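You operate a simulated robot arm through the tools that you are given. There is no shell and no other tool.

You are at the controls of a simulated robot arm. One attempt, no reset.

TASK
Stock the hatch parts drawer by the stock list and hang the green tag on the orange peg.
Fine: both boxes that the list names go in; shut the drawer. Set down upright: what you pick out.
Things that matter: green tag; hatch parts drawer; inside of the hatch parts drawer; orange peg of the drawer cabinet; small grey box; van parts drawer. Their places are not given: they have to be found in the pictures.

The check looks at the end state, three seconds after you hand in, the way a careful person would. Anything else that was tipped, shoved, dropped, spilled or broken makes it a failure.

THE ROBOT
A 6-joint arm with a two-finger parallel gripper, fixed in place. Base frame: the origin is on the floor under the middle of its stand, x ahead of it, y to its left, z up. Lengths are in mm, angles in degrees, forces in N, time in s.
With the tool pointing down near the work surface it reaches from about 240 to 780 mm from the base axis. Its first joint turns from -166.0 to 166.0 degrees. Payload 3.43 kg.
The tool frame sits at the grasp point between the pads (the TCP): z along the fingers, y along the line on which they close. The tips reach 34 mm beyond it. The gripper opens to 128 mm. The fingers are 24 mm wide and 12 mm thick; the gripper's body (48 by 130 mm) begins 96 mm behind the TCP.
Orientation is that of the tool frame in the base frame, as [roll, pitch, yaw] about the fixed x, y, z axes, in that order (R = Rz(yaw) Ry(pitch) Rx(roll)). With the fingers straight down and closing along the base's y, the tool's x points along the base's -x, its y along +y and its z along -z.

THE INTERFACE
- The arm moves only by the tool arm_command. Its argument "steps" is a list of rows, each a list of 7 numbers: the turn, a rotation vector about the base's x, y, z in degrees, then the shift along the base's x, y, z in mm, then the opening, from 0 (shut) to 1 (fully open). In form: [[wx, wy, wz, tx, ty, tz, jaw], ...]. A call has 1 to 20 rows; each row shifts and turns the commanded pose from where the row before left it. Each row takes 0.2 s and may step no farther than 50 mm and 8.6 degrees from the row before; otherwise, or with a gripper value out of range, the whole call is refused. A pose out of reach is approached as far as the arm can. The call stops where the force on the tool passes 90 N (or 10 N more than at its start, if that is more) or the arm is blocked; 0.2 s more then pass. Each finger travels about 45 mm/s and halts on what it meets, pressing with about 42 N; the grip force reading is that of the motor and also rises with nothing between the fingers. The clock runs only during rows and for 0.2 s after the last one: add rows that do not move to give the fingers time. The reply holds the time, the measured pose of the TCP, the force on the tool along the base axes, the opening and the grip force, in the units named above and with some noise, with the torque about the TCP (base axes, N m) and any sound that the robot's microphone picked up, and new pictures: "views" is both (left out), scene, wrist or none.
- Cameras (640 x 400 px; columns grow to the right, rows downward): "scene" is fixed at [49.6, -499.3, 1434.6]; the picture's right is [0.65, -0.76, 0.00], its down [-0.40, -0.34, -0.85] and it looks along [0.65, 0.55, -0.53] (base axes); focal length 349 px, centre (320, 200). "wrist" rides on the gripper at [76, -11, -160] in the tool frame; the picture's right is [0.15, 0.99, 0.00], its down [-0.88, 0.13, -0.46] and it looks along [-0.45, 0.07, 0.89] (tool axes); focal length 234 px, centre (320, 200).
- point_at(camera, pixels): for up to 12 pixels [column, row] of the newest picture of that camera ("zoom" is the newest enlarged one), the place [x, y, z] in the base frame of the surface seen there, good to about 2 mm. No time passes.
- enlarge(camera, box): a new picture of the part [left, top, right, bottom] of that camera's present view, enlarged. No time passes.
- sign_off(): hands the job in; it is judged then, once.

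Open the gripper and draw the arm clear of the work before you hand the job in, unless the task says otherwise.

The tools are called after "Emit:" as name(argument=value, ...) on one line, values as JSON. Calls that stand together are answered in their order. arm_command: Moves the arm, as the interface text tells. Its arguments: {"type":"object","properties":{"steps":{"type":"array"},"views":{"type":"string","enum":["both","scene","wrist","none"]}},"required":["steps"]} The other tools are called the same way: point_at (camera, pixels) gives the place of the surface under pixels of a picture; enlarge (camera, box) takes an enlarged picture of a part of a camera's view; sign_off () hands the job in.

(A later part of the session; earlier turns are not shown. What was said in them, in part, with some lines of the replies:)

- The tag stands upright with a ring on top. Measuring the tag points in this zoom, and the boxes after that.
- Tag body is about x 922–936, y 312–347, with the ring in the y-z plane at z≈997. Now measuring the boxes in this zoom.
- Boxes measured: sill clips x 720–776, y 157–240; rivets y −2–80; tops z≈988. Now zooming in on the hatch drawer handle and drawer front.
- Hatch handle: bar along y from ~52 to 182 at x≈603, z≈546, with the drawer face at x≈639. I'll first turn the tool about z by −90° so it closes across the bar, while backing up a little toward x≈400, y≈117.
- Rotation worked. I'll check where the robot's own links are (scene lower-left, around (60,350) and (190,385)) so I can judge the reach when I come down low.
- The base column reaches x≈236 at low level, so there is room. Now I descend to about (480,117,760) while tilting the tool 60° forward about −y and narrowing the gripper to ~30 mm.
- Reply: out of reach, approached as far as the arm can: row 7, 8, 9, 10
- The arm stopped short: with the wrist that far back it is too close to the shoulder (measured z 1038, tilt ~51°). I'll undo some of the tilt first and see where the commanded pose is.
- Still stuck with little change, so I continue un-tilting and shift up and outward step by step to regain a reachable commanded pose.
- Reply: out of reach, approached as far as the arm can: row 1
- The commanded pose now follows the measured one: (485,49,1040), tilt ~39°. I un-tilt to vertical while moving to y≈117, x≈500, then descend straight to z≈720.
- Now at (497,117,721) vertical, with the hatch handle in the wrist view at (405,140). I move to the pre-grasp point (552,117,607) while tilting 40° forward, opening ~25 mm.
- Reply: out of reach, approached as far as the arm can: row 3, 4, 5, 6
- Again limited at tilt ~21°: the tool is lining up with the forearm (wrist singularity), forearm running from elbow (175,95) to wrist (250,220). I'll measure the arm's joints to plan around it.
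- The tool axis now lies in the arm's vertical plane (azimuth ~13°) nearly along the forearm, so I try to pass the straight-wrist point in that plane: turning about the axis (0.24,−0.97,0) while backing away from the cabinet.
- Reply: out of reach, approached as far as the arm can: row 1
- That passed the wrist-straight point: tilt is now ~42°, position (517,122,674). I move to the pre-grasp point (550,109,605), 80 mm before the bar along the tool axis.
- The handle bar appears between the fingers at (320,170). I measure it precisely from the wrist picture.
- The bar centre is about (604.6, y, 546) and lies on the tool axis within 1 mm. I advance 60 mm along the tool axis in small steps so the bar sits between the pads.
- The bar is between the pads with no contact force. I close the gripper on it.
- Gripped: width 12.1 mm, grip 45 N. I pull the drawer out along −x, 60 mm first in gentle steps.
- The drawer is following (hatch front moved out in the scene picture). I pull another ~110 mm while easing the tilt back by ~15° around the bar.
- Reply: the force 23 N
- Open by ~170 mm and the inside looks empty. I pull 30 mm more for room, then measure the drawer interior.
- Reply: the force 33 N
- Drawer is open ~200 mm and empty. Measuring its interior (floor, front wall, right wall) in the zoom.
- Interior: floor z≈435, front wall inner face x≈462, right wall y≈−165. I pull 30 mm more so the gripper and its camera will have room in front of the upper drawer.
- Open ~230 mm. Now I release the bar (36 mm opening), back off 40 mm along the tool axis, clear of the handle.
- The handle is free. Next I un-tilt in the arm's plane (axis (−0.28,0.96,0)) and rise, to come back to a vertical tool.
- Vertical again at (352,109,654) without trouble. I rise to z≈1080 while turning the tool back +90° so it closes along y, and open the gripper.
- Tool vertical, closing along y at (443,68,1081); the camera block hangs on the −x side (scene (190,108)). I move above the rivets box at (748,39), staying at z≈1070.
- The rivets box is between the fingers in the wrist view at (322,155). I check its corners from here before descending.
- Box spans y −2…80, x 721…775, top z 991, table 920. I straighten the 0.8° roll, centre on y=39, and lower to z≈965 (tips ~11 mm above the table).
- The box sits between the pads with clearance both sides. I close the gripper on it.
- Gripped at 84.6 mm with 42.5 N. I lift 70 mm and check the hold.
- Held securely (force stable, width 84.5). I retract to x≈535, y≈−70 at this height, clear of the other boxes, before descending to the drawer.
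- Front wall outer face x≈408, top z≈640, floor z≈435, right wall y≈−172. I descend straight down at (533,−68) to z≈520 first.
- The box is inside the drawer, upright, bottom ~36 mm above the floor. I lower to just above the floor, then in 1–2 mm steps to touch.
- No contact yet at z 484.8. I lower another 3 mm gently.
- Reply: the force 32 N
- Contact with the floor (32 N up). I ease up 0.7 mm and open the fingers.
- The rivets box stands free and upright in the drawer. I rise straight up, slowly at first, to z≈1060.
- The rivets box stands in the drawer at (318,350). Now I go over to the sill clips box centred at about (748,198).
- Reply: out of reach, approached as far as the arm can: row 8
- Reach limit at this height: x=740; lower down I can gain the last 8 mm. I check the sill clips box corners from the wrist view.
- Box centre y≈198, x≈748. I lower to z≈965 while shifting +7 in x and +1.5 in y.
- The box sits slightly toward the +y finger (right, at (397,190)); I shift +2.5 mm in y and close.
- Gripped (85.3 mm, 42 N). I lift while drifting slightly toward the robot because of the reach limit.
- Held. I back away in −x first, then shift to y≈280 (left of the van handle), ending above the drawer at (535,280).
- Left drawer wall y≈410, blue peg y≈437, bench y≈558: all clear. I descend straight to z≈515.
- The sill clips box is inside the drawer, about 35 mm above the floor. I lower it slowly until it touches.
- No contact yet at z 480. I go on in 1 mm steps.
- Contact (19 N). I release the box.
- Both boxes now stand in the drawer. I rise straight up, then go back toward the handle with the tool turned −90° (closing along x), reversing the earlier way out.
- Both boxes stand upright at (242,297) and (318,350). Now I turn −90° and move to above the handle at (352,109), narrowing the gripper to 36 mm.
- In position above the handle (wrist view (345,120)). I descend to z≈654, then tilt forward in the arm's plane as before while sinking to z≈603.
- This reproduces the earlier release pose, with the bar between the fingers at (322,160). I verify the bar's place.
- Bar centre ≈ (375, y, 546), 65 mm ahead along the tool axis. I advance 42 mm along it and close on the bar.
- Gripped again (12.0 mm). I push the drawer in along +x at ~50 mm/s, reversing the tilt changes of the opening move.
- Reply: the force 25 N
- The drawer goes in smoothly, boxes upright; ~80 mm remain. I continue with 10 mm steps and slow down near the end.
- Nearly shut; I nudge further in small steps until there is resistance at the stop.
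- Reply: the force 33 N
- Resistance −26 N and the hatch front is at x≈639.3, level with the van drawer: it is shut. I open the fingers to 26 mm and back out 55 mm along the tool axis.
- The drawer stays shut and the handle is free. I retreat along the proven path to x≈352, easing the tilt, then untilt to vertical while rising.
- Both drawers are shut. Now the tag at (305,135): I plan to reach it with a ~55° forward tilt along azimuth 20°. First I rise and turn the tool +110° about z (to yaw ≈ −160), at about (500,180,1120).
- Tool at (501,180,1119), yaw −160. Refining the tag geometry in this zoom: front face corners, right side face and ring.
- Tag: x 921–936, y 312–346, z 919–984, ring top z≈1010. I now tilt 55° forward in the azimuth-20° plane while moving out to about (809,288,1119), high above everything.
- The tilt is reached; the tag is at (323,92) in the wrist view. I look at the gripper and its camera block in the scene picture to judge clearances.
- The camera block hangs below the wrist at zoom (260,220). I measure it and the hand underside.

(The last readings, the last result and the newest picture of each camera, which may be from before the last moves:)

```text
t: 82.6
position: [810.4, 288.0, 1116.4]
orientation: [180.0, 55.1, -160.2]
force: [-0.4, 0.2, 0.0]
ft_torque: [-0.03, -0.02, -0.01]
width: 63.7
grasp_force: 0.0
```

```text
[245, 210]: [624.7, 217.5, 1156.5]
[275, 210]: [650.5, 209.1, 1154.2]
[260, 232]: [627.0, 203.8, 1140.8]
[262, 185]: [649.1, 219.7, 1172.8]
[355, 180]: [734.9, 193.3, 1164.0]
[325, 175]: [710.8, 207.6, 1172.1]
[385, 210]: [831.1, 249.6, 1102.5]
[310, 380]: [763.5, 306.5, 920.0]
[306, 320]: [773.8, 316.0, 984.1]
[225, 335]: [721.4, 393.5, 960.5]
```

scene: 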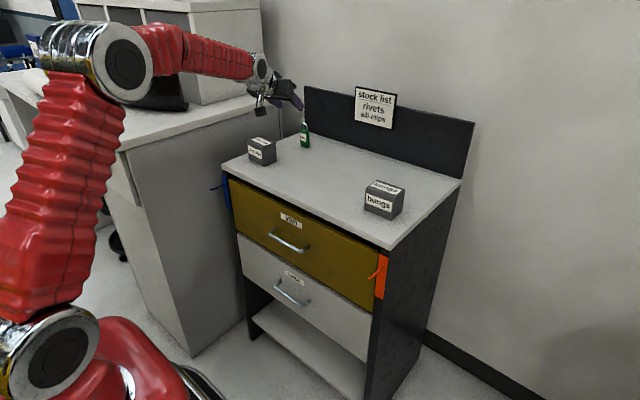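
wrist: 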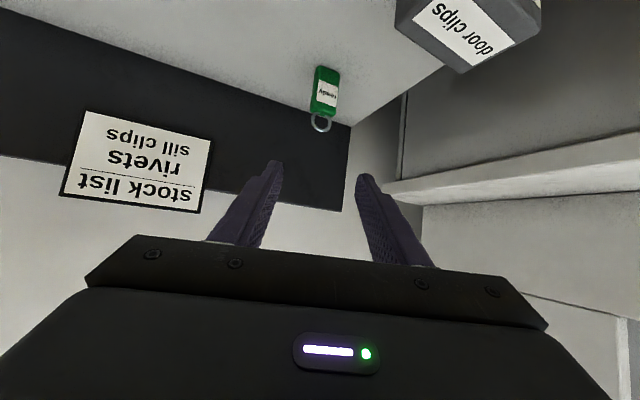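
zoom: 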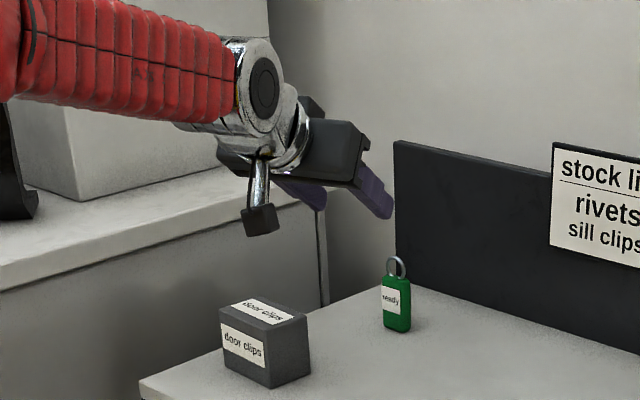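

Camera block bottom is ~24 mm above TCP height, so it clears the table and the door clips box. I move to above the tag at (919,326,1052).

Emit:
arm_command(steps=[[0, 0, 0, 27, 9.5, -10, 0.5], [0, 0, 0, 27, 9.5, -10, 0.5], [0, 0, 0, 27, 9.5, -20, 0.5], [0, 0, 0, 27, 9.5, -24, 0.5], [0, 0, 0, 0, 0, 0, 0.5]])

```text
t: 83.8
position: [914.1, 325.9, 1053.8]
orientation: [180.0, 54.9, -160.1]
force: [-0.5, 0.3, 0.2]
ft_torque: [0.0, 0.0, 0.01]
width: 64.3
grasp_force: 0.0
```

scene: 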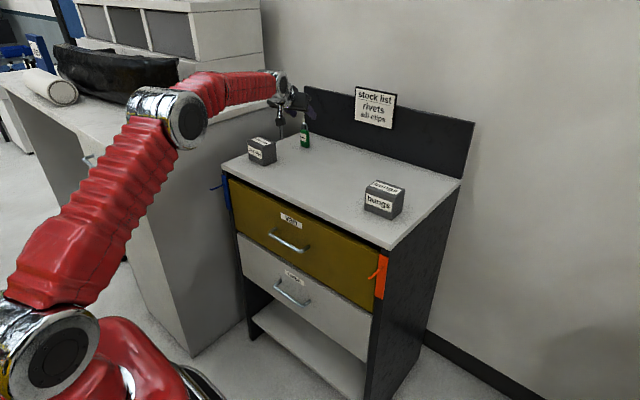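
wrist: 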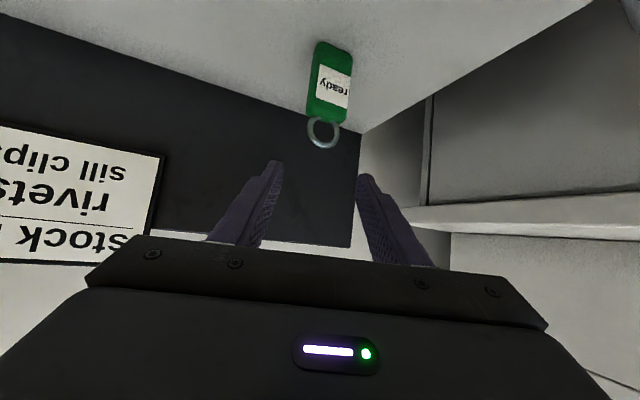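

Reached (914,326,1054) above the tag. I descend straight to z≈957 with the tag between the open fingers, shifting +5 in x.

Emit:
arm_command(steps=[[0, 0, 0, 2.6, 0, -20, 0.5], [0, 0, 0, 2.6, 0, -20, 0.5], [0, 0, 0, 0, 0, -20, 0.5], [0, 0, 0, 0, 0, -20, 0.5], [0, 0, 0, 0, 0, 0, 0.5]])

```text
t: 85.0
position: [920.6, 325.5, 974.2]
orientation: [-179.9, 55.0, -160.0]
force: [0.0, 0.6, 0.5]
ft_torque: [0.0, -0.02, 0.0]
width: 64.0
grasp_force: 0.1
```

scene: 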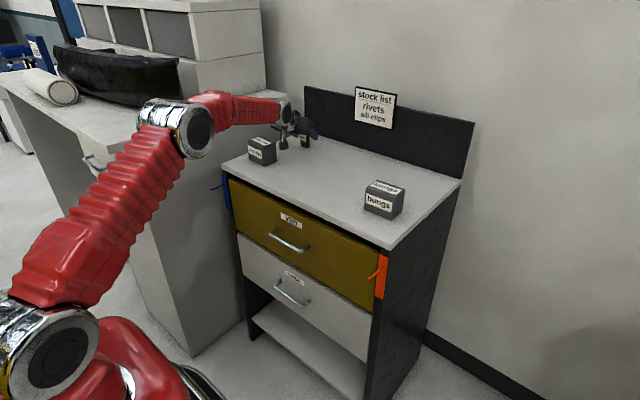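
wrist: 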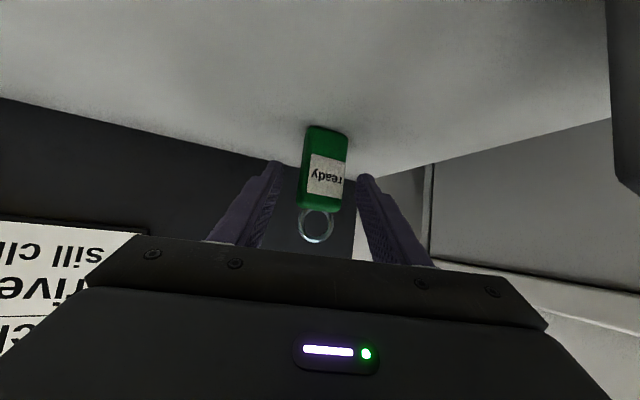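

The tag is between the fingers at (324,170). I zoom in to check its lateral centring before the last descent.

Emit:
enlarge(camera="wrist", box=[250, 100, 400, 260])

Emit:
point_at(camera="wrist", pixels=[[303, 190], [343, 170], [325, 180], [345, 195], [274, 190], [362, 195], [303, 215], [332, 225], [316, 240], [307, 145]])

```text
2.50 times, centred on (325, 180) of wrist
```

zoom: 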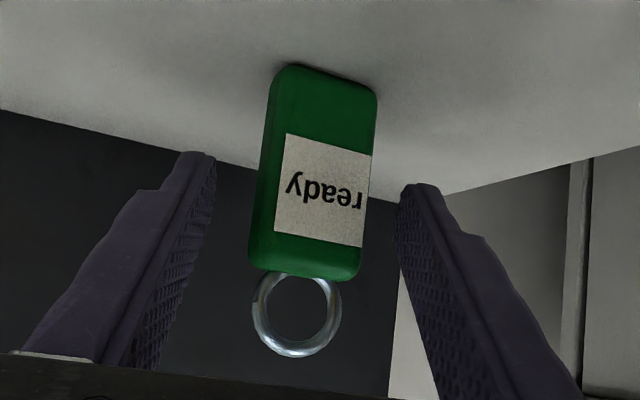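

```text
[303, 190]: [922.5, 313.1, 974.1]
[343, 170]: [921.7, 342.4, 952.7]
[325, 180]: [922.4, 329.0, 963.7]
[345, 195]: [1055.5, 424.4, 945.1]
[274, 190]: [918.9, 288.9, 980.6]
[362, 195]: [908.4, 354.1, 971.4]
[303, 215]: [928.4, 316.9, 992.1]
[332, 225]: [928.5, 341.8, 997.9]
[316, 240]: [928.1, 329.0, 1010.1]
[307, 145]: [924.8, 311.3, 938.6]
```

Tag is laterally centred within ~1 mm. I descend the last 17 mm to z≈957.

Emit:
arm_command(steps=[[0, 0, 0, 0, 0, -9, 0.5], [0, 0, 0, 0, 0, -8, 0.5], [0, 0, 0, 0, 0, 0, 0.5]], views="wrist")

```text
t: 85.8
position: [921.6, 325.2, 955.6]
orientation: [180.0, 55.1, -160.1]
force: [-0.1, 0.0, -0.2]
ft_torque: [0.03, 0.02, 0.0]
width: 64.1
grasp_force: 0.2
```

wrist: 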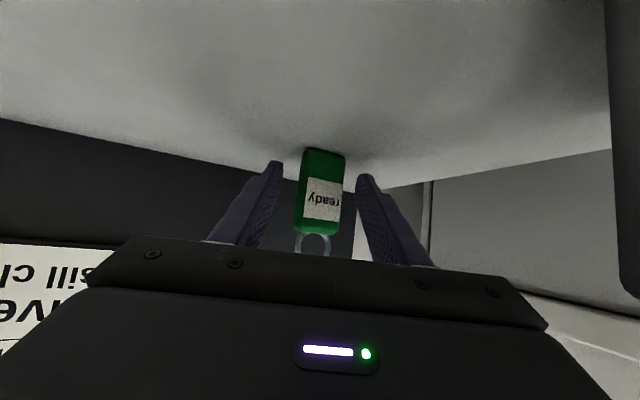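

The tag's body is between the pads. I close gradually so that it aligns gently with the pads.

Emit:
arm_command(steps=[[0, 0, 0, 0, 0, 0, 0.4], [0, 0, 0, 0, 0, 0, 0.34], [0, 0, 0, 0, 0, 0, 0.32], [0, 0, 0, 0, 0, 0, 0.3], [0, 0, 0, 0, 0, 0, 0.28], [0, 0, 0, 0, 0, 0, 0.26], [0, 0, 0, 0, 0, 0, 0.22], [0, 0, 0, 0, 0, 0, 0.2]])

Emit:
enlarge(camera="wrist", box=[240, 110, 400, 270])

```text
t: 87.6
position: [921.7, 325.4, 955.0]
orientation: [-180.0, 55.0, -160.1]
force: [0.0, -0.8, 0.2]
ft_torque: [-0.01, 0.0, -0.03]
width: 35.0
grasp_force: 42.0
```

scene: 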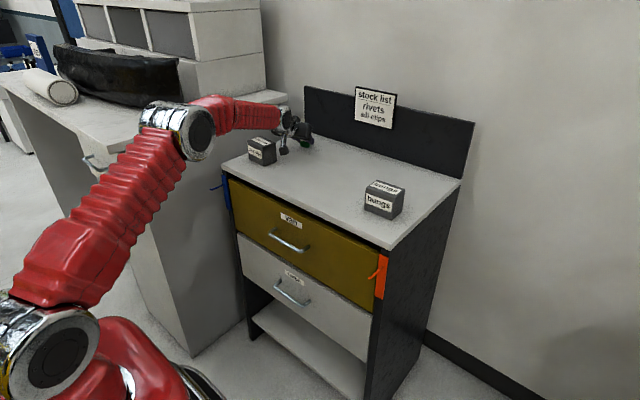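
wrist: 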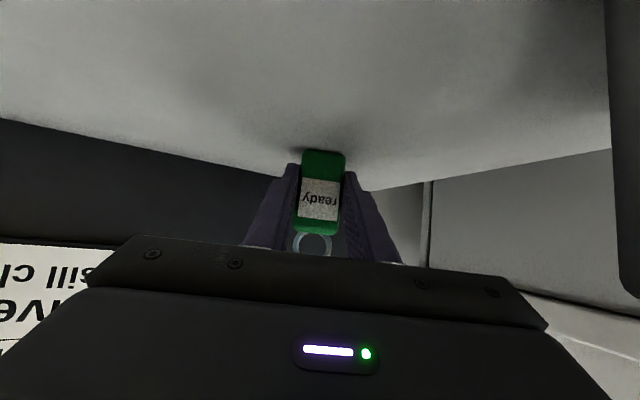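

```text
2.50 times, centred on (320, 190) of wrist
```

zoom: 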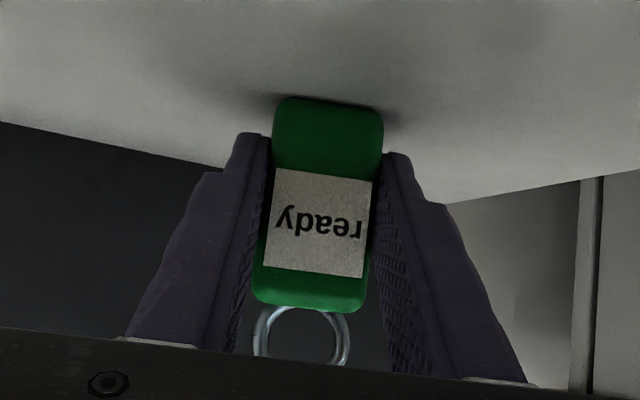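

Gripped at 35.0 mm, so the tag is aligned with the pads. I lift straight up ~95 mm.

Emit:
arm_command(steps=[[0, 0, 0, 0, 0, 10, 0.2], [0, 0, 0, 0, 0, 20, 0.2], [0, 0, 0, -2, -1, 30, 0.2], [0, 0, 0, -4, -1.5, 35, 0.2], [0, 0, 0, 0, 0, 0, 0.2]])

Emit:
enlarge(camera="scene", box=[250, 70, 350, 170])

```text
t: 88.8
position: [913.8, 322.9, 1052.9]
orientation: [-179.9, 55.0, -160.1]
force: [1.1, -0.4, -0.8]
ft_torque: [0.01, 0.01, 0.0]
width: 35.0
grasp_force: 41.9
```

scene: 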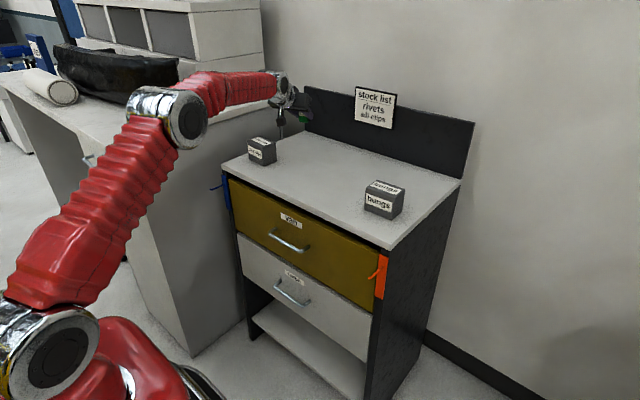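
wrist: 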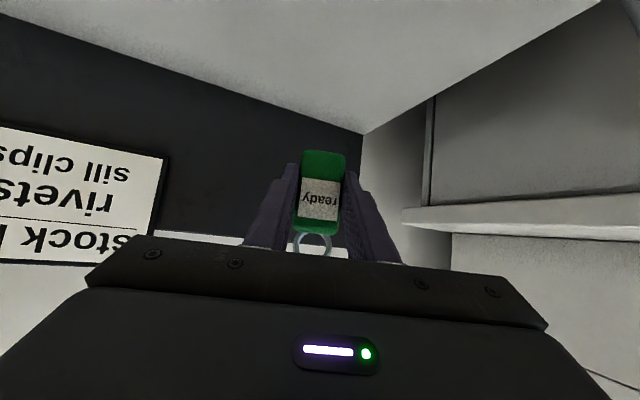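

```text
4.00 times, centred on (300, 120) of scene
```

zoom: 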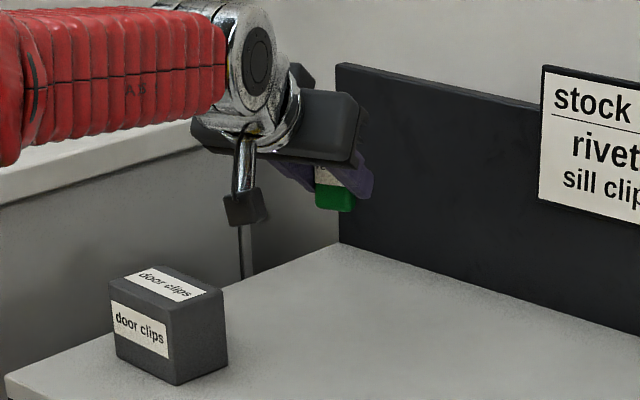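

The tag is held firmly. I retrace the way back: up and out to (810,288,1116), then un-tilt to vertical at about (501,180,1119).

Emit:
arm_command(steps=[[0, 0, 0, -25, -8.5, 14, 0.2], [0, 0, 0, -26, -8.8, 16, 0.2], [0, 0, 0, -26, -8.8, 16, 0.2], [0, 0, 0, -26, -8.8, 17, 0.2], [-1.71, 4.7, 0, -28, -9.8, 0, 0.2], [-1.71, 4.7, 0, -28, -9.8, 0, 0.2], [-1.71, 4.7, 0, -28, -9.8, 0, 0.2], [-1.71, 4.7, 0, -28, -9.8, 0, 0.2], [-1.71, 4.7, 0, -28, -9.8, 0, 0.2], [-1.71, 4.7, 0, -28, -9.8, 0, 0.2], [-1.71, 4.7, 0, -28, -9.8, 0, 0.2], [-1.71, 4.7, 0, -28, -9.8, 0, 0.2], [-1.71, 4.7, 0, -28, -9.8, 0, 0.2], [-1.71, 4.7, 0, -28, -9.8, 0, 0.2], [-1.71, 4.7, 0, -28, -9.8, 0, 0.2], [0, 0, 0, 0, 0, 0, 0.2]])

```text
t: 92.2
position: [504.9, 183.2, 1115.1]
orientation: [-179.9, 0.0, -160.0]
force: [0.3, 0.4, 0.1]
ft_torque: [-0.05, -0.02, -0.01]
width: 34.8
grasp_force: 41.7
```

scene: 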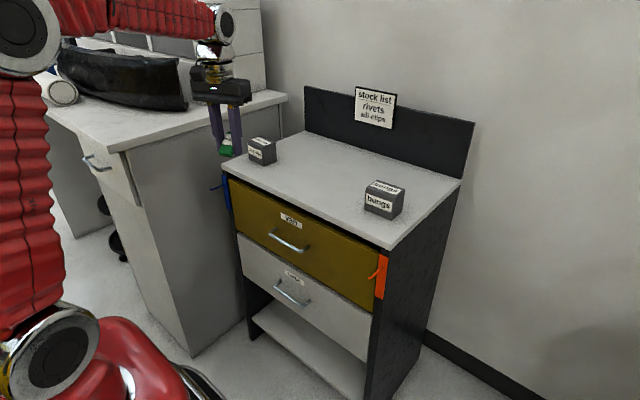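
wrist: 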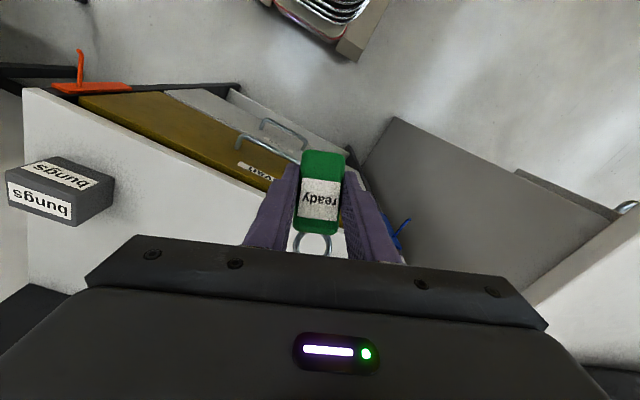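

Vertical again with the tag held. I move to (480,0,760) in front of the cabinet, turning −20° about z to yaw 180.

Emit:
arm_command(steps=[[0, 0, -2, -2.5, -18.3, -35.5, 0.2], [0, 0, -2, -2.5, -18.3, -35.5, 0.2], [0, 0, -2, -2.5, -18.3, -35.5, 0.2], [0, 0, -2, -2.5, -18.3, -35.5, 0.2], [0, 0, -2, -2.5, -18.3, -35.5, 0.2], [0, 0, -2, -2.5, -18.3, -35.5, 0.2], [0, 0, -2, -2.5, -18.3, -35.5, 0.2], [0, 0, -2, -2.5, -18.3, -35.5, 0.2], [0, 0, -2, -2.5, -18.3, -35.5, 0.2], [0, 0, -2, -2.5, -18.3, -35.5, 0.2], [0, 0, 0, 0, 0, 0, 0.2]], views="scene")

```text
t: 94.6
position: [480.3, -5.3, 761.4]
orientation: [-179.9, 0.0, 179.9]
force: [0.1, 0.1, -1.3]
ft_torque: [-0.03, 0.0, -0.03]
width: 34.9
grasp_force: 42.5
```

scene: 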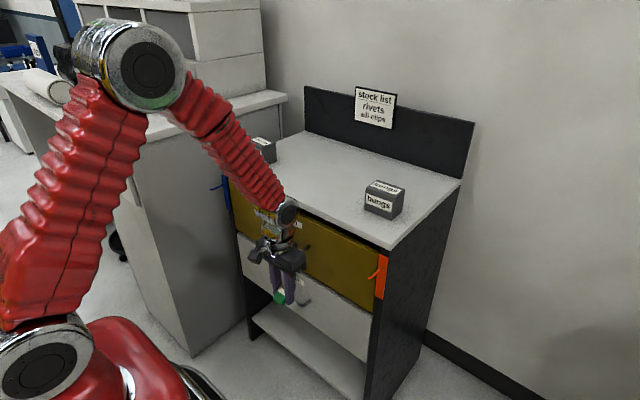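

At (480,−5,761), vertical. I now tilt forward in the arm's plane (pure −y rotation) through the straight-wrist point toward 55°.

Emit:
arm_command(steps=[[0, -6.5, 0, 0, 0, -4, 0.2], [0, -6.5, 0, 0, 0, -4, 0.2], [0, -6.5, 0, 0, 0, -4, 0.2], [0, -6.5, 0, 0, 0, -4, 0.2], [0, -6.5, 0, 0, 0, -4, 0.2], [0, -6.5, 0, 0, 0, -4, 0.2]], views="scene")

```text
t: 96.0
position: [479.0, -3.2, 735.5]
orientation: [-179.9, 39.1, -180.0]
force: [-0.4, -1.6, -0.6]
ft_torque: [-0.01, 0.04, 0.0]
width: 35.0
grasp_force: 41.4
```

scene: 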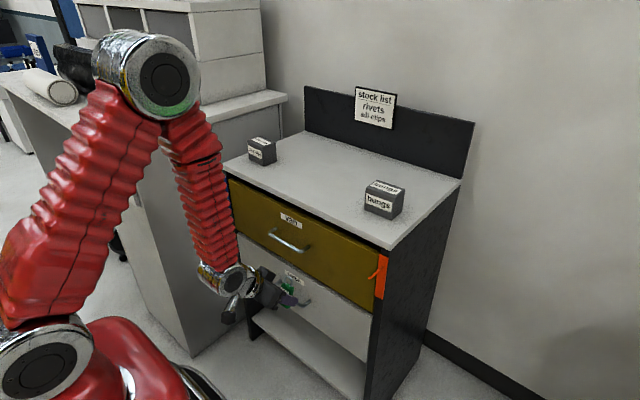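

It passed smoothly (tilt 39°). I finish the tilt to 55° and move over to the pre-hang position in front of the orange peg, about (520,−198,805).

Emit:
arm_command(steps=[[0, -5.3, 0, 7, 0, 0, 0.2], [0, -5.3, 0, 7, 0, 0, 0.2], [0, -5.3, 0, 7, 0, 0, 0.2], [0, 0, 0, 2, -24.5, 8.7, 0.2], [0, 0, 0, 2, -24.5, 8.7, 0.2], [0, 0, 0, 2, -24.5, 8.7, 0.2], [0, 0, 0, 2, -24.5, 8.7, 0.2], [0, 0, 0, 2, -24.5, 8.7, 0.2], [0, 0, 0, 2, -24.5, 8.7, 0.2], [0, 0, 0, 2, -24.5, 8.7, 0.2], [0, 0, 0, 2, -23.5, 8.7, 0.2], [0, 0, 0, 0, 0, 0, 0.2]])

```text
t: 98.6
position: [516.0, -195.9, 805.4]
orientation: [179.9, 54.9, 179.9]
force: [0.2, 0.6, -0.4]
ft_torque: [0.01, 0.02, -0.02]
width: 34.7
grasp_force: 42.2
```

scene: 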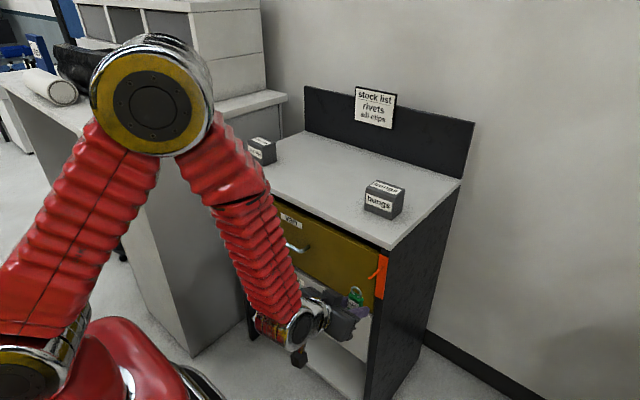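
wrist: 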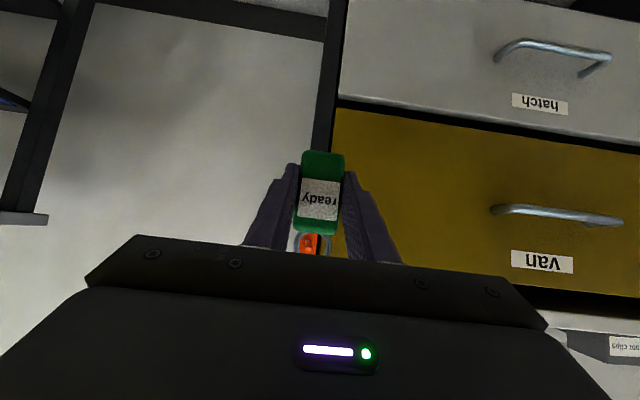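

I'm in front of the peg; in the wrist view the orange peg shows through the ring at (310,244). Zooming in on both views.

Emit:
enlarge(camera="wrist", box=[270, 200, 360, 260])

Emit:
enlarge(camera="scene", box=[330, 250, 400, 320])

```text
6.67 times, centred on (315, 230) of wrist
```

zoom: 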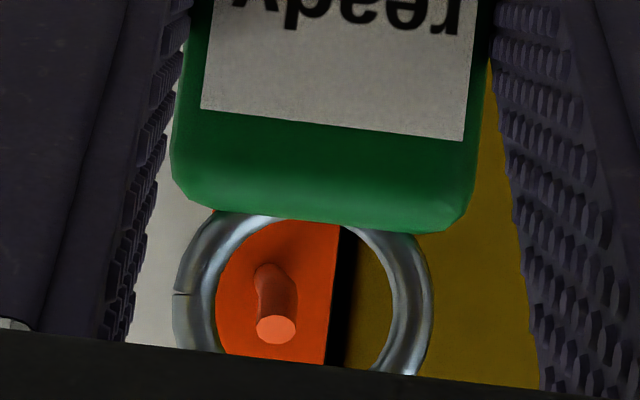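

```text
5.71 times, centred on (365, 285) of scene
```

zoom: 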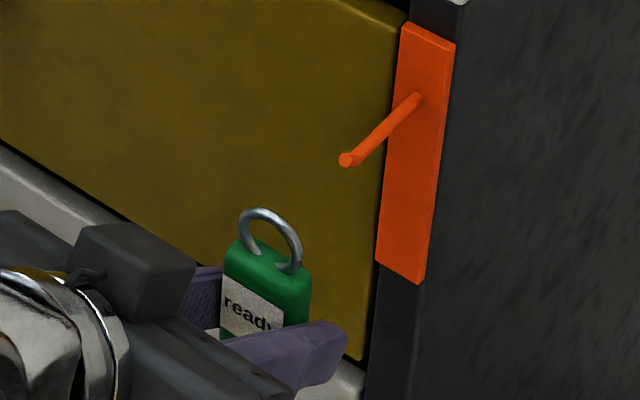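

Ring and peg are both visible in the scene zoom. I measure ring (top, sides, body top) and peg points there.

Emit:
point_at(camera="zoom", pixels=[[258, 211], [270, 213], [242, 230], [299, 255], [292, 268], [247, 243], [262, 245], [345, 160], [355, 155], [380, 131], [410, 103], [245, 265]])

```text
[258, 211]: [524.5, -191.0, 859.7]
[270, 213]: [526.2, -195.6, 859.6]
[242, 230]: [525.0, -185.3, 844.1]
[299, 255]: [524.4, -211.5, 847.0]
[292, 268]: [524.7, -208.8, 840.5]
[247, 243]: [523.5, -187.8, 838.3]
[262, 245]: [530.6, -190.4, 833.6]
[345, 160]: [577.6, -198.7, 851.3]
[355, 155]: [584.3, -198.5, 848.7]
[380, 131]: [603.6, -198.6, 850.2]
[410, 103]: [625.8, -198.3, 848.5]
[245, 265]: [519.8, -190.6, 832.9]
```

Wrist zoom: ring hole centre at zoom (305,300), peg tip face at (277,330), i.e. the tip lies ~6–7 mm above the hole centre (z≈851.5 vs 845) and laterally within 1 mm. I raise 6.5 mm and advance 42 mm to just before the tip, then recheck.

Emit:
arm_command(steps=[[0, 0, 0, 0, 0, 6.5, 0.2], [0, 0, 0, 14, 0, 0, 0.2], [0, 0, 0, 14, 0, 0, 0.2], [0, 0, 0, 14, 0, 0, 0.2], [0, 0, 0, 0, 0, 0, 0.2]])

Emit:
enlarge(camera="wrist", box=[270, 200, 360, 260])

Emit:
enlarge(camera="scene", box=[340, 240, 400, 310])

```text
t: 99.8
position: [557.4, -198.6, 811.4]
orientation: [179.9, 54.9, 179.9]
force: [0.1, 0.2, -0.1]
ft_torque: [0.02, 0.03, 0.0]
width: 34.7
grasp_force: 42.2
```

scene: 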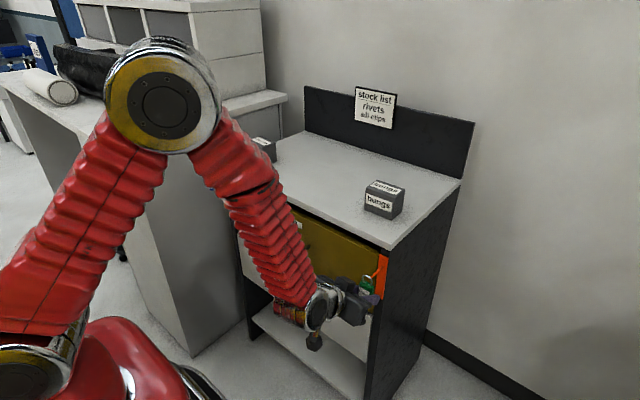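
wrist: 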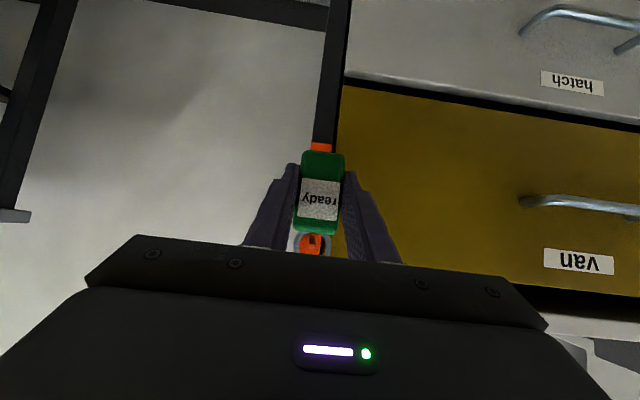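

```text
6.67 times, centred on (315, 230) of wrist
```

zoom: 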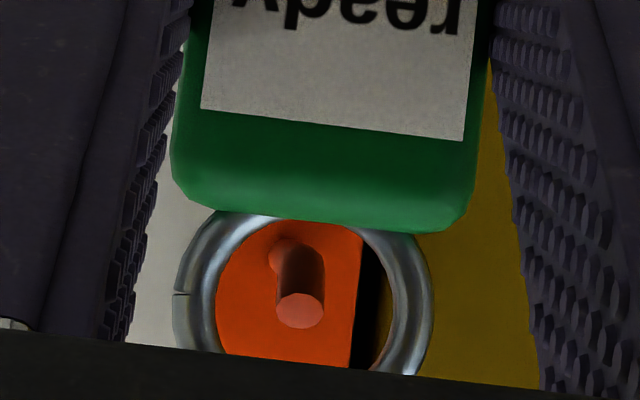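

```text
5.71 times, centred on (370, 275) of scene
```

zoom: 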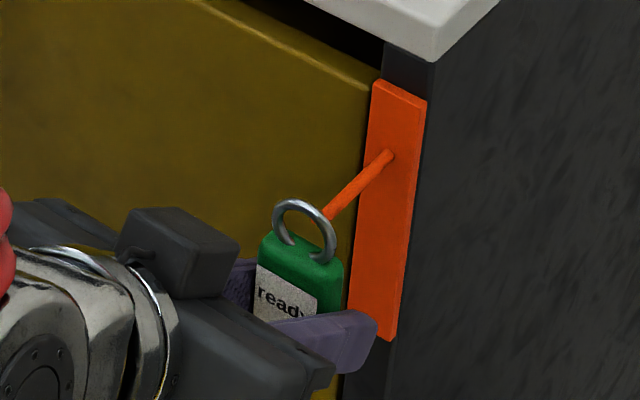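

The peg tip is centred in the ring hole (zoom (300,310)). I advance 18 mm so the peg enters the ring, then check.

Emit:
arm_command(steps=[[0, 0, 0, 6, 0, 0, 0.2], [0, 0, 0, 6, 0, 0, 0.2], [0, 0, 0, 6, 0, 0, 0.2], [0, 0, 0, 0, 0, 0, 0.2]])

Emit:
enlarge(camera="wrist", box=[270, 200, 360, 260])

Emit:
enlarge(camera="scene", box=[340, 240, 400, 310])

```text
t: 100.8
position: [577.0, -197.7, 811.8]
orientation: [179.9, 54.9, 179.9]
force: [0.6, 0.2, -1.2]
ft_torque: [0.02, 0.01, 0.0]
width: 34.9
grasp_force: 41.7
```

scene: 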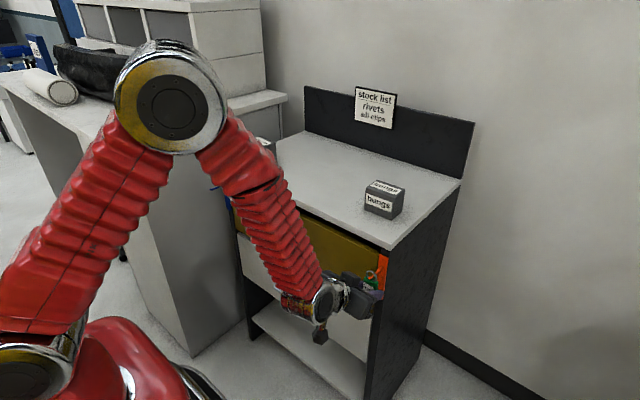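
wrist: 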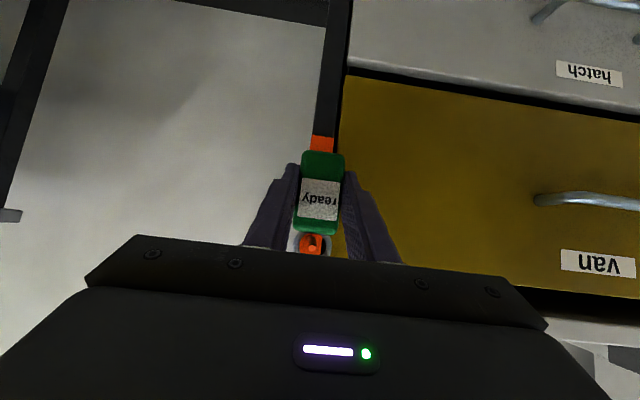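

```text
6.67 times, centred on (315, 230) of wrist
```

zoom: 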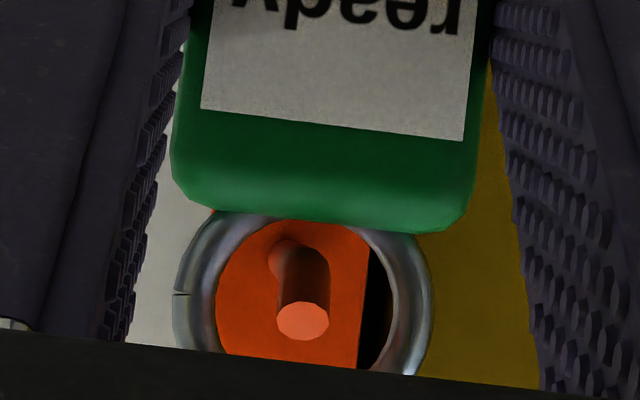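

```text
5.71 times, centred on (370, 275) of scene
```

zoom: 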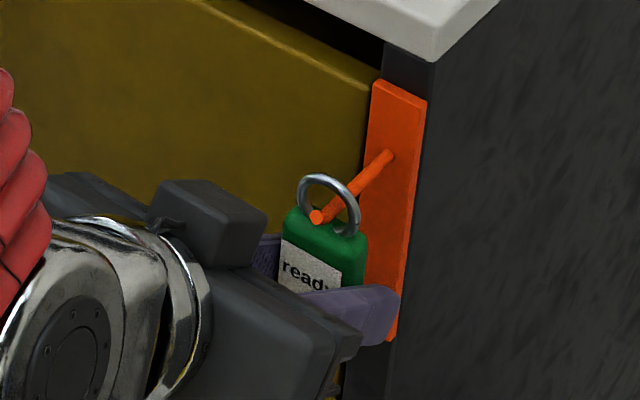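

The peg tip now protrudes through the ring (scene zoom (317,217)) with no contact force. I advance another 17 mm.

Emit:
arm_command(steps=[[0, 0, 0, 6, 0, 0, 0.2], [0, 0, 0, 6, 0, 0, 0.2], [0, 0, 0, 5, 0, 0, 0.2], [0, 0, 0, 0, 0, 0, 0.2]], views="wrist")

Emit:
enlarge(camera="wrist", box=[270, 200, 360, 260])

Emit:
enlarge(camera="scene", box=[340, 240, 400, 310])

```text
t: 101.8
position: [593.4, -199.8, 812.7]
orientation: [179.9, 54.8, 179.9]
force: [0.3, -0.4, -0.3]
ft_torque: [-0.01, 0.03, -0.01]
width: 34.8
grasp_force: 42.3
```

wrist: 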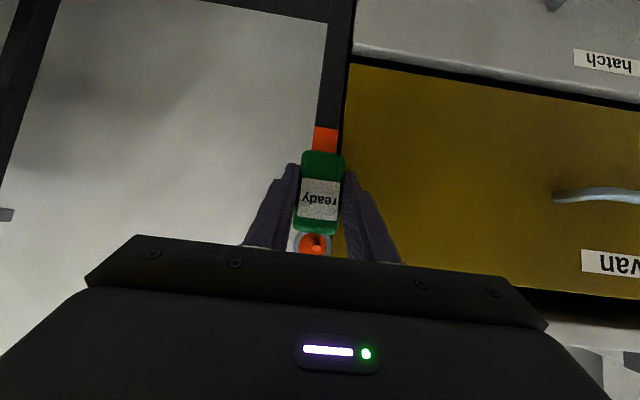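

```text
6.67 times, centred on (315, 230) of wrist
```

zoom: 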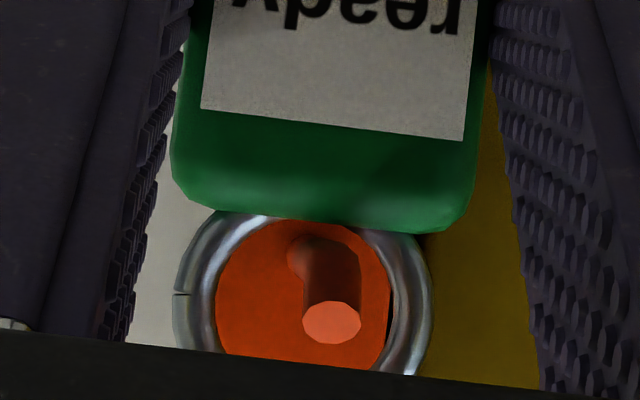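

```text
5.71 times, centred on (370, 275) of scene
```

zoom: 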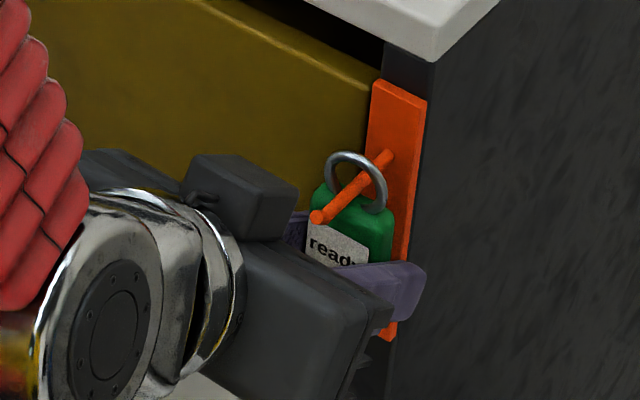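

The ring is well onto the peg (ring x≈602). I centre +2 mm in y and lower ~9 mm toward resting on the peg.

Emit:
arm_command(steps=[[0, 0, 0, 0, 2, 0, 0.2], [0, 0, 0, 0, 0, -3, 0.2], [0, 0, 0, 0, 0, -3, 0.2], [0, 0, 0, 0, 0, -2, 0.2], [0, 0, 0, 0, 0, 0, 0.2]], views="wrist")

Emit:
enlarge(camera="scene", box=[340, 240, 400, 310])

```text
t: 103.0
position: [593.0, -198.3, 805.1]
orientation: [-179.9, 54.9, 180.0]
force: [-0.2, -0.9, 0.5]
ft_torque: [0.05, 0.05, -0.03]
width: 34.8
grasp_force: 41.8
```

wrist: 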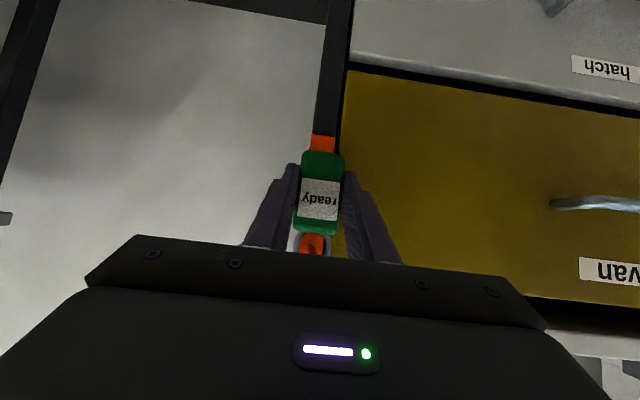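

```text
5.71 times, centred on (370, 275) of scene
```

zoom: 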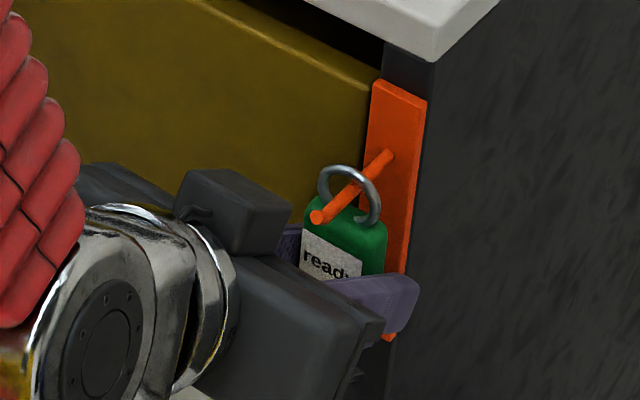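

No contact yet; the ring top is still ~3 mm above the peg. I lower in 1 mm steps.

Emit:
arm_command(steps=[[0, 0, 0, 0, 0, -1, 0.2], [0, 0, 0, 0, 0, -1, 0.2], [0, 0, 0, 0, 0, 0, 0.2]], views="none")

Emit:
enlarge(camera="scene", box=[350, 250, 390, 290])

```text
t: 103.8
position: [592.5, -195.5, 803.3]
orientation: [180.0, 54.9, 179.9]
force: [-0.8, -1.0, -0.1]
ft_torque: [0.03, -0.02, 0.0]
width: 34.7
grasp_force: 42.5
```

```text
10.00 times, centred on (370, 270) of scene
```

zoom: 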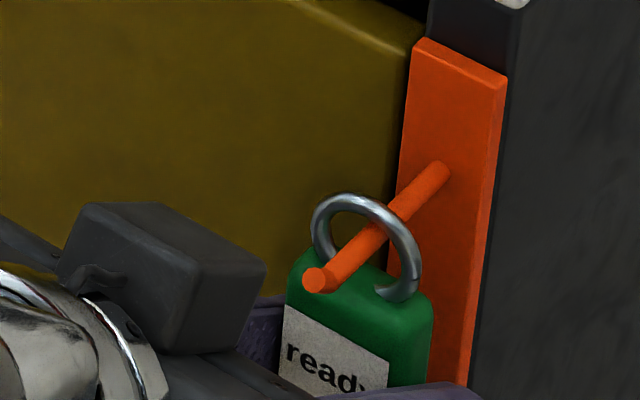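

Close to contact at the ring's upper inside. Lowering 2 mm more.

Emit:
arm_command(steps=[[0, 0, 0, 0, 0, -1, 0.2], [0, 0, 0, 0, 0, -1, 0.2], [0, 0, 0, 0, 0, 0, 0.2]], views="none")

Emit:
enlarge(camera="scene", box=[350, 250, 390, 290])

```text
t: 104.6
position: [593.7, -196.2, 801.6]
orientation: [-180.0, 55.1, 179.9]
force: [0.1, -2.6, 9.0]
ft_torque: [0.15, -0.07, -0.03]
width: 34.7
grasp_force: 42.3
```

```text
10.00 times, centred on (370, 270) of scene
```

zoom: 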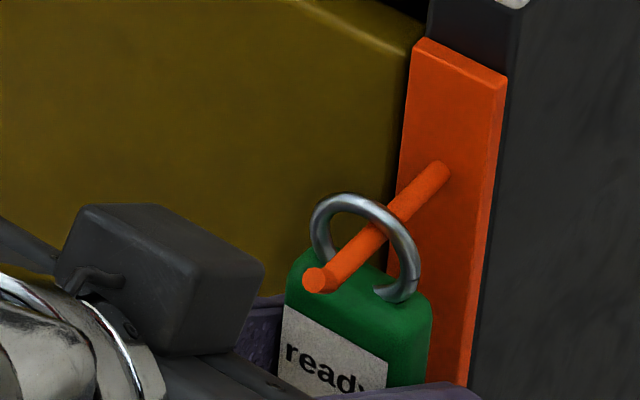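

Contact: 9 N upward, the ring rests on the peg. I ease 0.5 mm and open the fingers gradually to ~58 mm.

Emit:
arm_command(steps=[[0, 0, 0, 0, 0, 0.5, 0.25], [0, 0, 0, 0, 0, 0, 0.29], [0, 0, 0, 0, 0, 0, 0.33], [0, 0, 0, 0, 0, 0, 0.38], [0, 0, 0, 0, 0, 0, 0.45], [0, 0, 0, 0, 0, 0, 0.45]], views="wrist")

Emit:
enlarge(camera="scene", box=[340, 240, 400, 310])

Emit:
enlarge(camera="wrist", box=[240, 110, 400, 270])

```text
t: 106.0
position: [593.7, -195.5, 800.2]
orientation: [179.9, 54.9, 179.9]
force: [0.2, 0.2, -0.5]
ft_torque: [0.02, 0.01, -0.01]
width: 57.5
grasp_force: 0.0
```

wrist: 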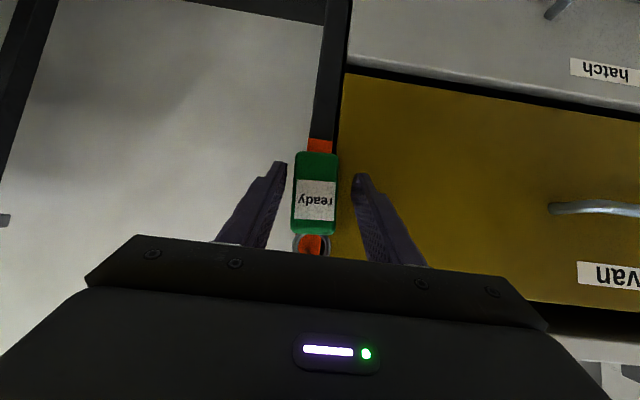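

```text
5.71 times, centred on (370, 275) of scene
```

zoom: 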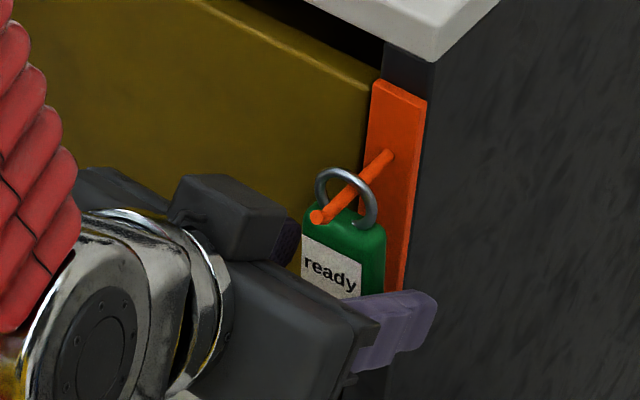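

```text
2.50 times, centred on (320, 190) of wrist
```

zoom: 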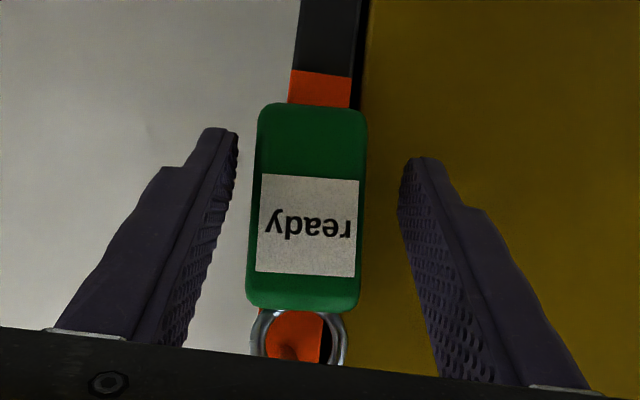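

The tag hangs freely on the orange peg. It's a little nearer the −y finger, so I shift −3 mm in y, open a bit more, and back straight out in −x.

Emit:
arm_command(steps=[[0, 0, 0, 0, -3, 0, 0.5], [0, 0, 0, 0, 0, 0, 0.55], [0, 0, 0, -8, 0, 0, 0.55], [0, 0, 0, -12, 0, 0, 0.55], [0, 0, 0, -15, 0, 0, 0.55], [0, 0, 0, -20, 0, 0, 0.55], [0, 0, 0, 0, 0, 0, 0.55]])

Emit:
enlarge(camera="scene", box=[340, 240, 400, 310])

```text
t: 107.6
position: [536.5, -196.6, 801.2]
orientation: [-179.9, 54.9, -180.0]
force: [0.0, -0.3, -0.8]
ft_torque: [-0.01, 0.01, -0.02]
width: 70.3
grasp_force: 0.0
```

scene: 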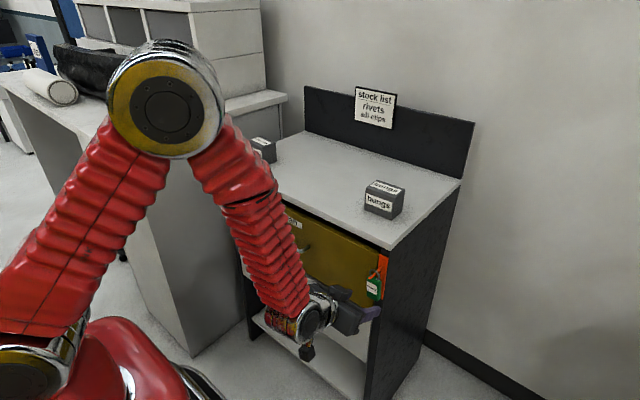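
wrist: 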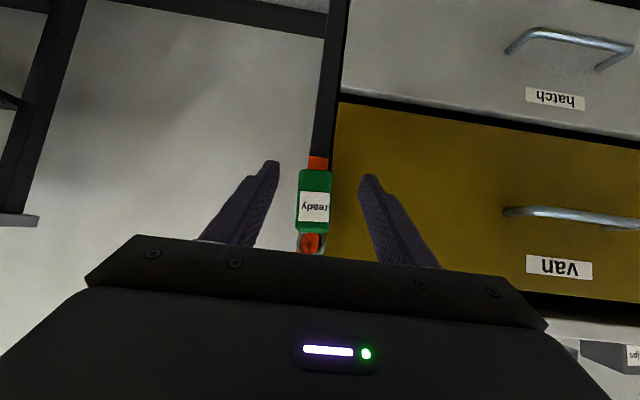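

```text
5.71 times, centred on (370, 275) of scene
```

zoom: 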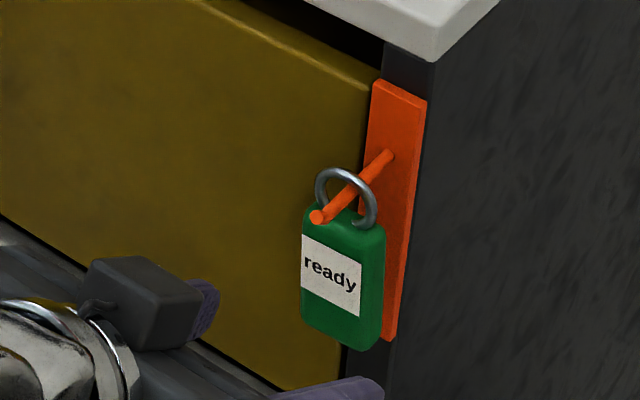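

The tag hangs upright on the orange peg, clear of the gripper. I draw the arm back along the known path to (500,0,737), moving away from the peg first.

Emit:
arm_command(steps=[[0, 0, 0, -20, 0, 0, 0.55], [0, 0, 0, -2, 24.5, -8.5, 0.55], [0, 0, 0, -2, 24.5, -8.5, 0.55], [0, 0, 0, -2, 24.5, -8.5, 0.55], [0, 0, 0, -2, 24.5, -8.5, 0.55], [0, 0, 0, -2, 24.5, -8.5, 0.55], [0, 0, 0, -2, 24.5, -8.5, 0.55], [0, 0, 0, -2, 24.5, -8.5, 0.55], [0, 0, 0, -2, 23.5, -8.5, 0.55], [0, 5.3, 0, -7, 0, 0, 0.55], [0, 5.3, 0, -7, 0, 0, 0.55], [0, 5.3, 0, -7, 0, 0, 0.55], [0, 0, 0, 0, 0, 0, 0.55]])

```text
t: 110.4
position: [480.4, -5.1, 732.5]
orientation: [180.0, 39.0, 179.9]
force: [1.4, 0.4, -0.3]
ft_torque: [0.02, 0.01, -0.04]
width: 70.4
grasp_force: 0.0
```

scene: 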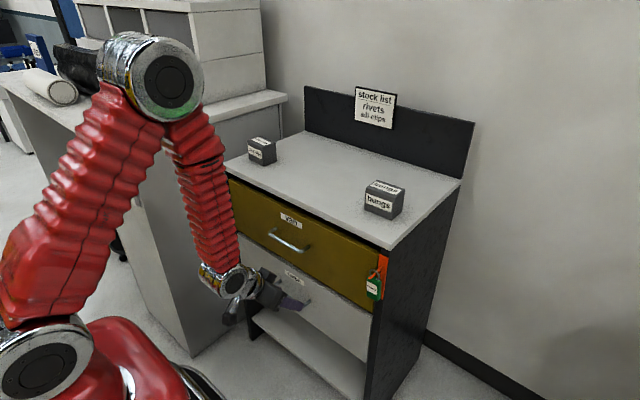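
wrist: 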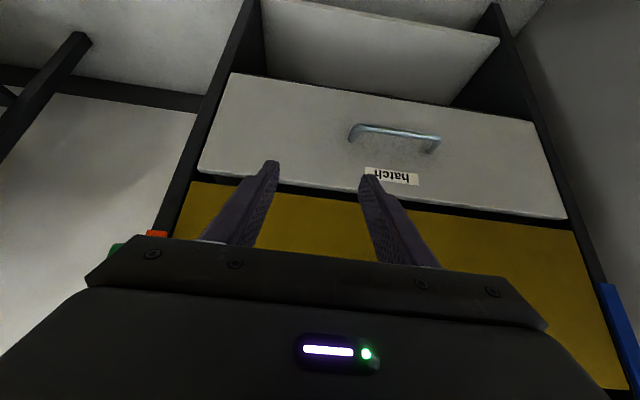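

Good; both drawers look flush and the tag hangs at (374,285). I un-tilt in the arm's plane back to vertical and rise clear.

Emit:
arm_command(steps=[[0, 6.5, 0, 0, 0, 4, 0.6], [0, 6.5, 0, 0, 0, 4, 0.7], [0, 6.5, 0, 0, 0, 4, 0.8], [0, 6.5, 0, 0, 0, 4, 0.9], [0, 6.5, 0, 0, 0, 4, 1.0], [0, 6.5, 0, 0, 0, 4, 1.0], [0, 0, 0, -3, 9, 40, 1.0], [0, 0, 0, -3, 9, 40, 1.0], [0, 0, 0, -3, 9, 40, 1.0], [0, 0, 0, -3, 9, 40, 1.0], [0, 0, 0, -3, 9, 40, 1.0], [0, 0, 0, -3, 9, 40, 1.0], [0, 0, 0, -3, 9, 40, 1.0], [0, 0, 0, -3, 9, 40, 1.0], [0, 0, 0, -3, 9, 40, 1.0], [0, 0, 0, -3, 9, 40, 1.0], [0, 0, 0, 0, 9, 30, 1.0], [0, 0, 0, 0, 0, 0, 1.0]])

Emit:
enlarge(camera="scene", box=[220, 80, 480, 400])

```text
t: 114.2
position: [450.4, 93.2, 1185.1]
orientation: [-179.9, 0.1, 179.9]
force: [-0.3, 0.1, 0.3]
ft_torque: [0.02, -0.01, -0.01]
width: 127.9
grasp_force: 0.1
```

scene: 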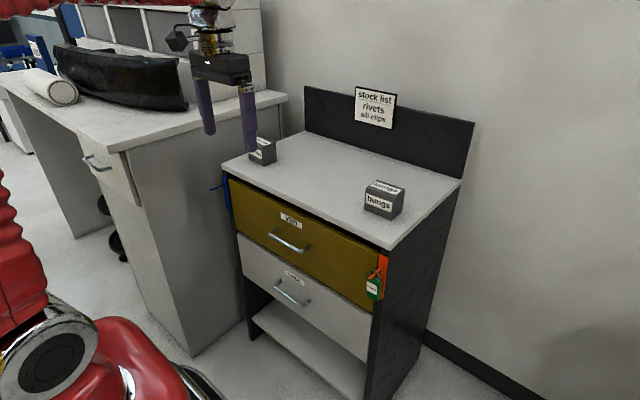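
wrist: 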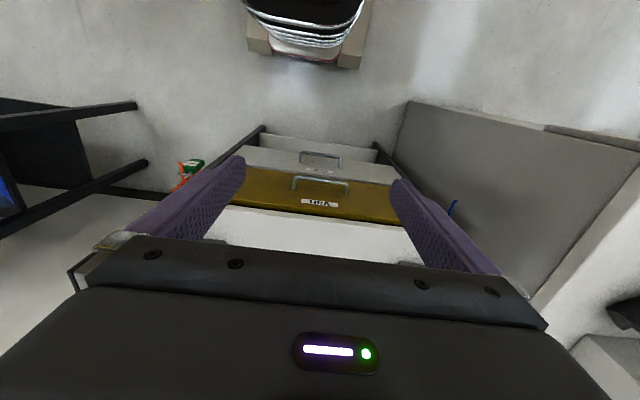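

```text
1.25 times, centred on (350, 240) of scene
```

zoom: 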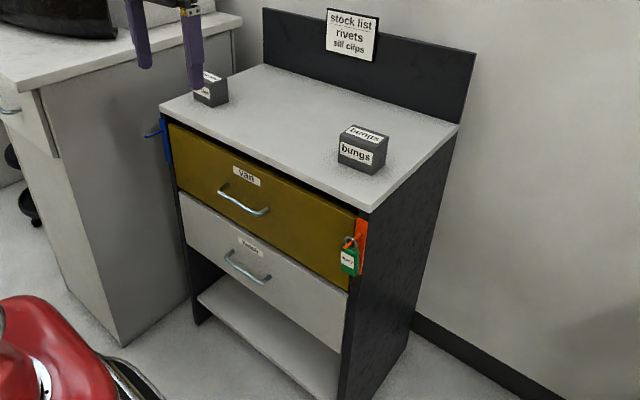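

Everything looks in place and the arm is clear with the gripper open. A last check on the drawer fronts, the remaining boxes and the tag.

Emit:
point_at(camera="scene", pixels=[[260, 265], [340, 320], [260, 215], [350, 280], [380, 190], [265, 150], [374, 288], [318, 300]])

Emit:
enlarge(camera="scene", box=[340, 240, 400, 310])

```text
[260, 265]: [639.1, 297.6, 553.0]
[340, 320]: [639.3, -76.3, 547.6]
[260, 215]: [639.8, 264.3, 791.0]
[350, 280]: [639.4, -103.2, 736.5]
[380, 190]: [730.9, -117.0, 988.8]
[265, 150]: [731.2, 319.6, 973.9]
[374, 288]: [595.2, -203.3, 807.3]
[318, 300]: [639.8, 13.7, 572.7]
```

```text
5.71 times, centred on (370, 275) of scene
```

zoom: 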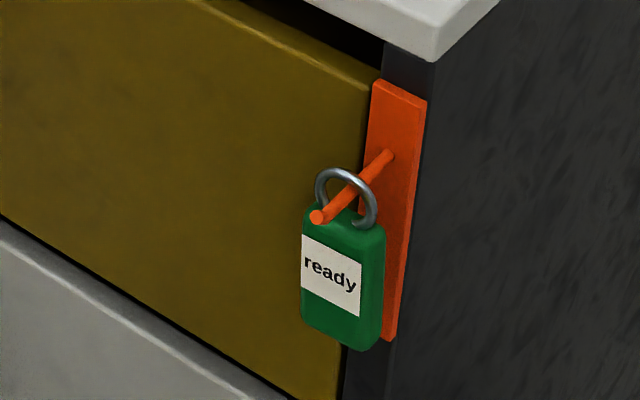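

Both drawer fronts are flush at x≈639. The green tag hangs on the orange peg, the other boxes haven't moved, and the arm is clear with the gripper open. I hand the job in.

Emit:
sign_off()

```text
The job is handed in.
```

I stocked the hatch parts drawer and hung the green tag on the orange peg, then handed the job in. I haven't seen the check's result.

- **Boxes:** the rivets and sill clips boxes are in the hatch drawer. I set both on its floor and they were still upright the last time I could see in, just before the drawer shut.
- **Drawer:** the hatch drawer is shut. Its front is level with the van drawer's, which I never opened.
- **Tag:** the green tag hangs upright by its ring on the orange peg and stayed there after I let go.
- **Everything else:** the door clips and bungs boxes stand where they were. The gripper is open and the arm is clear of the cabinet.
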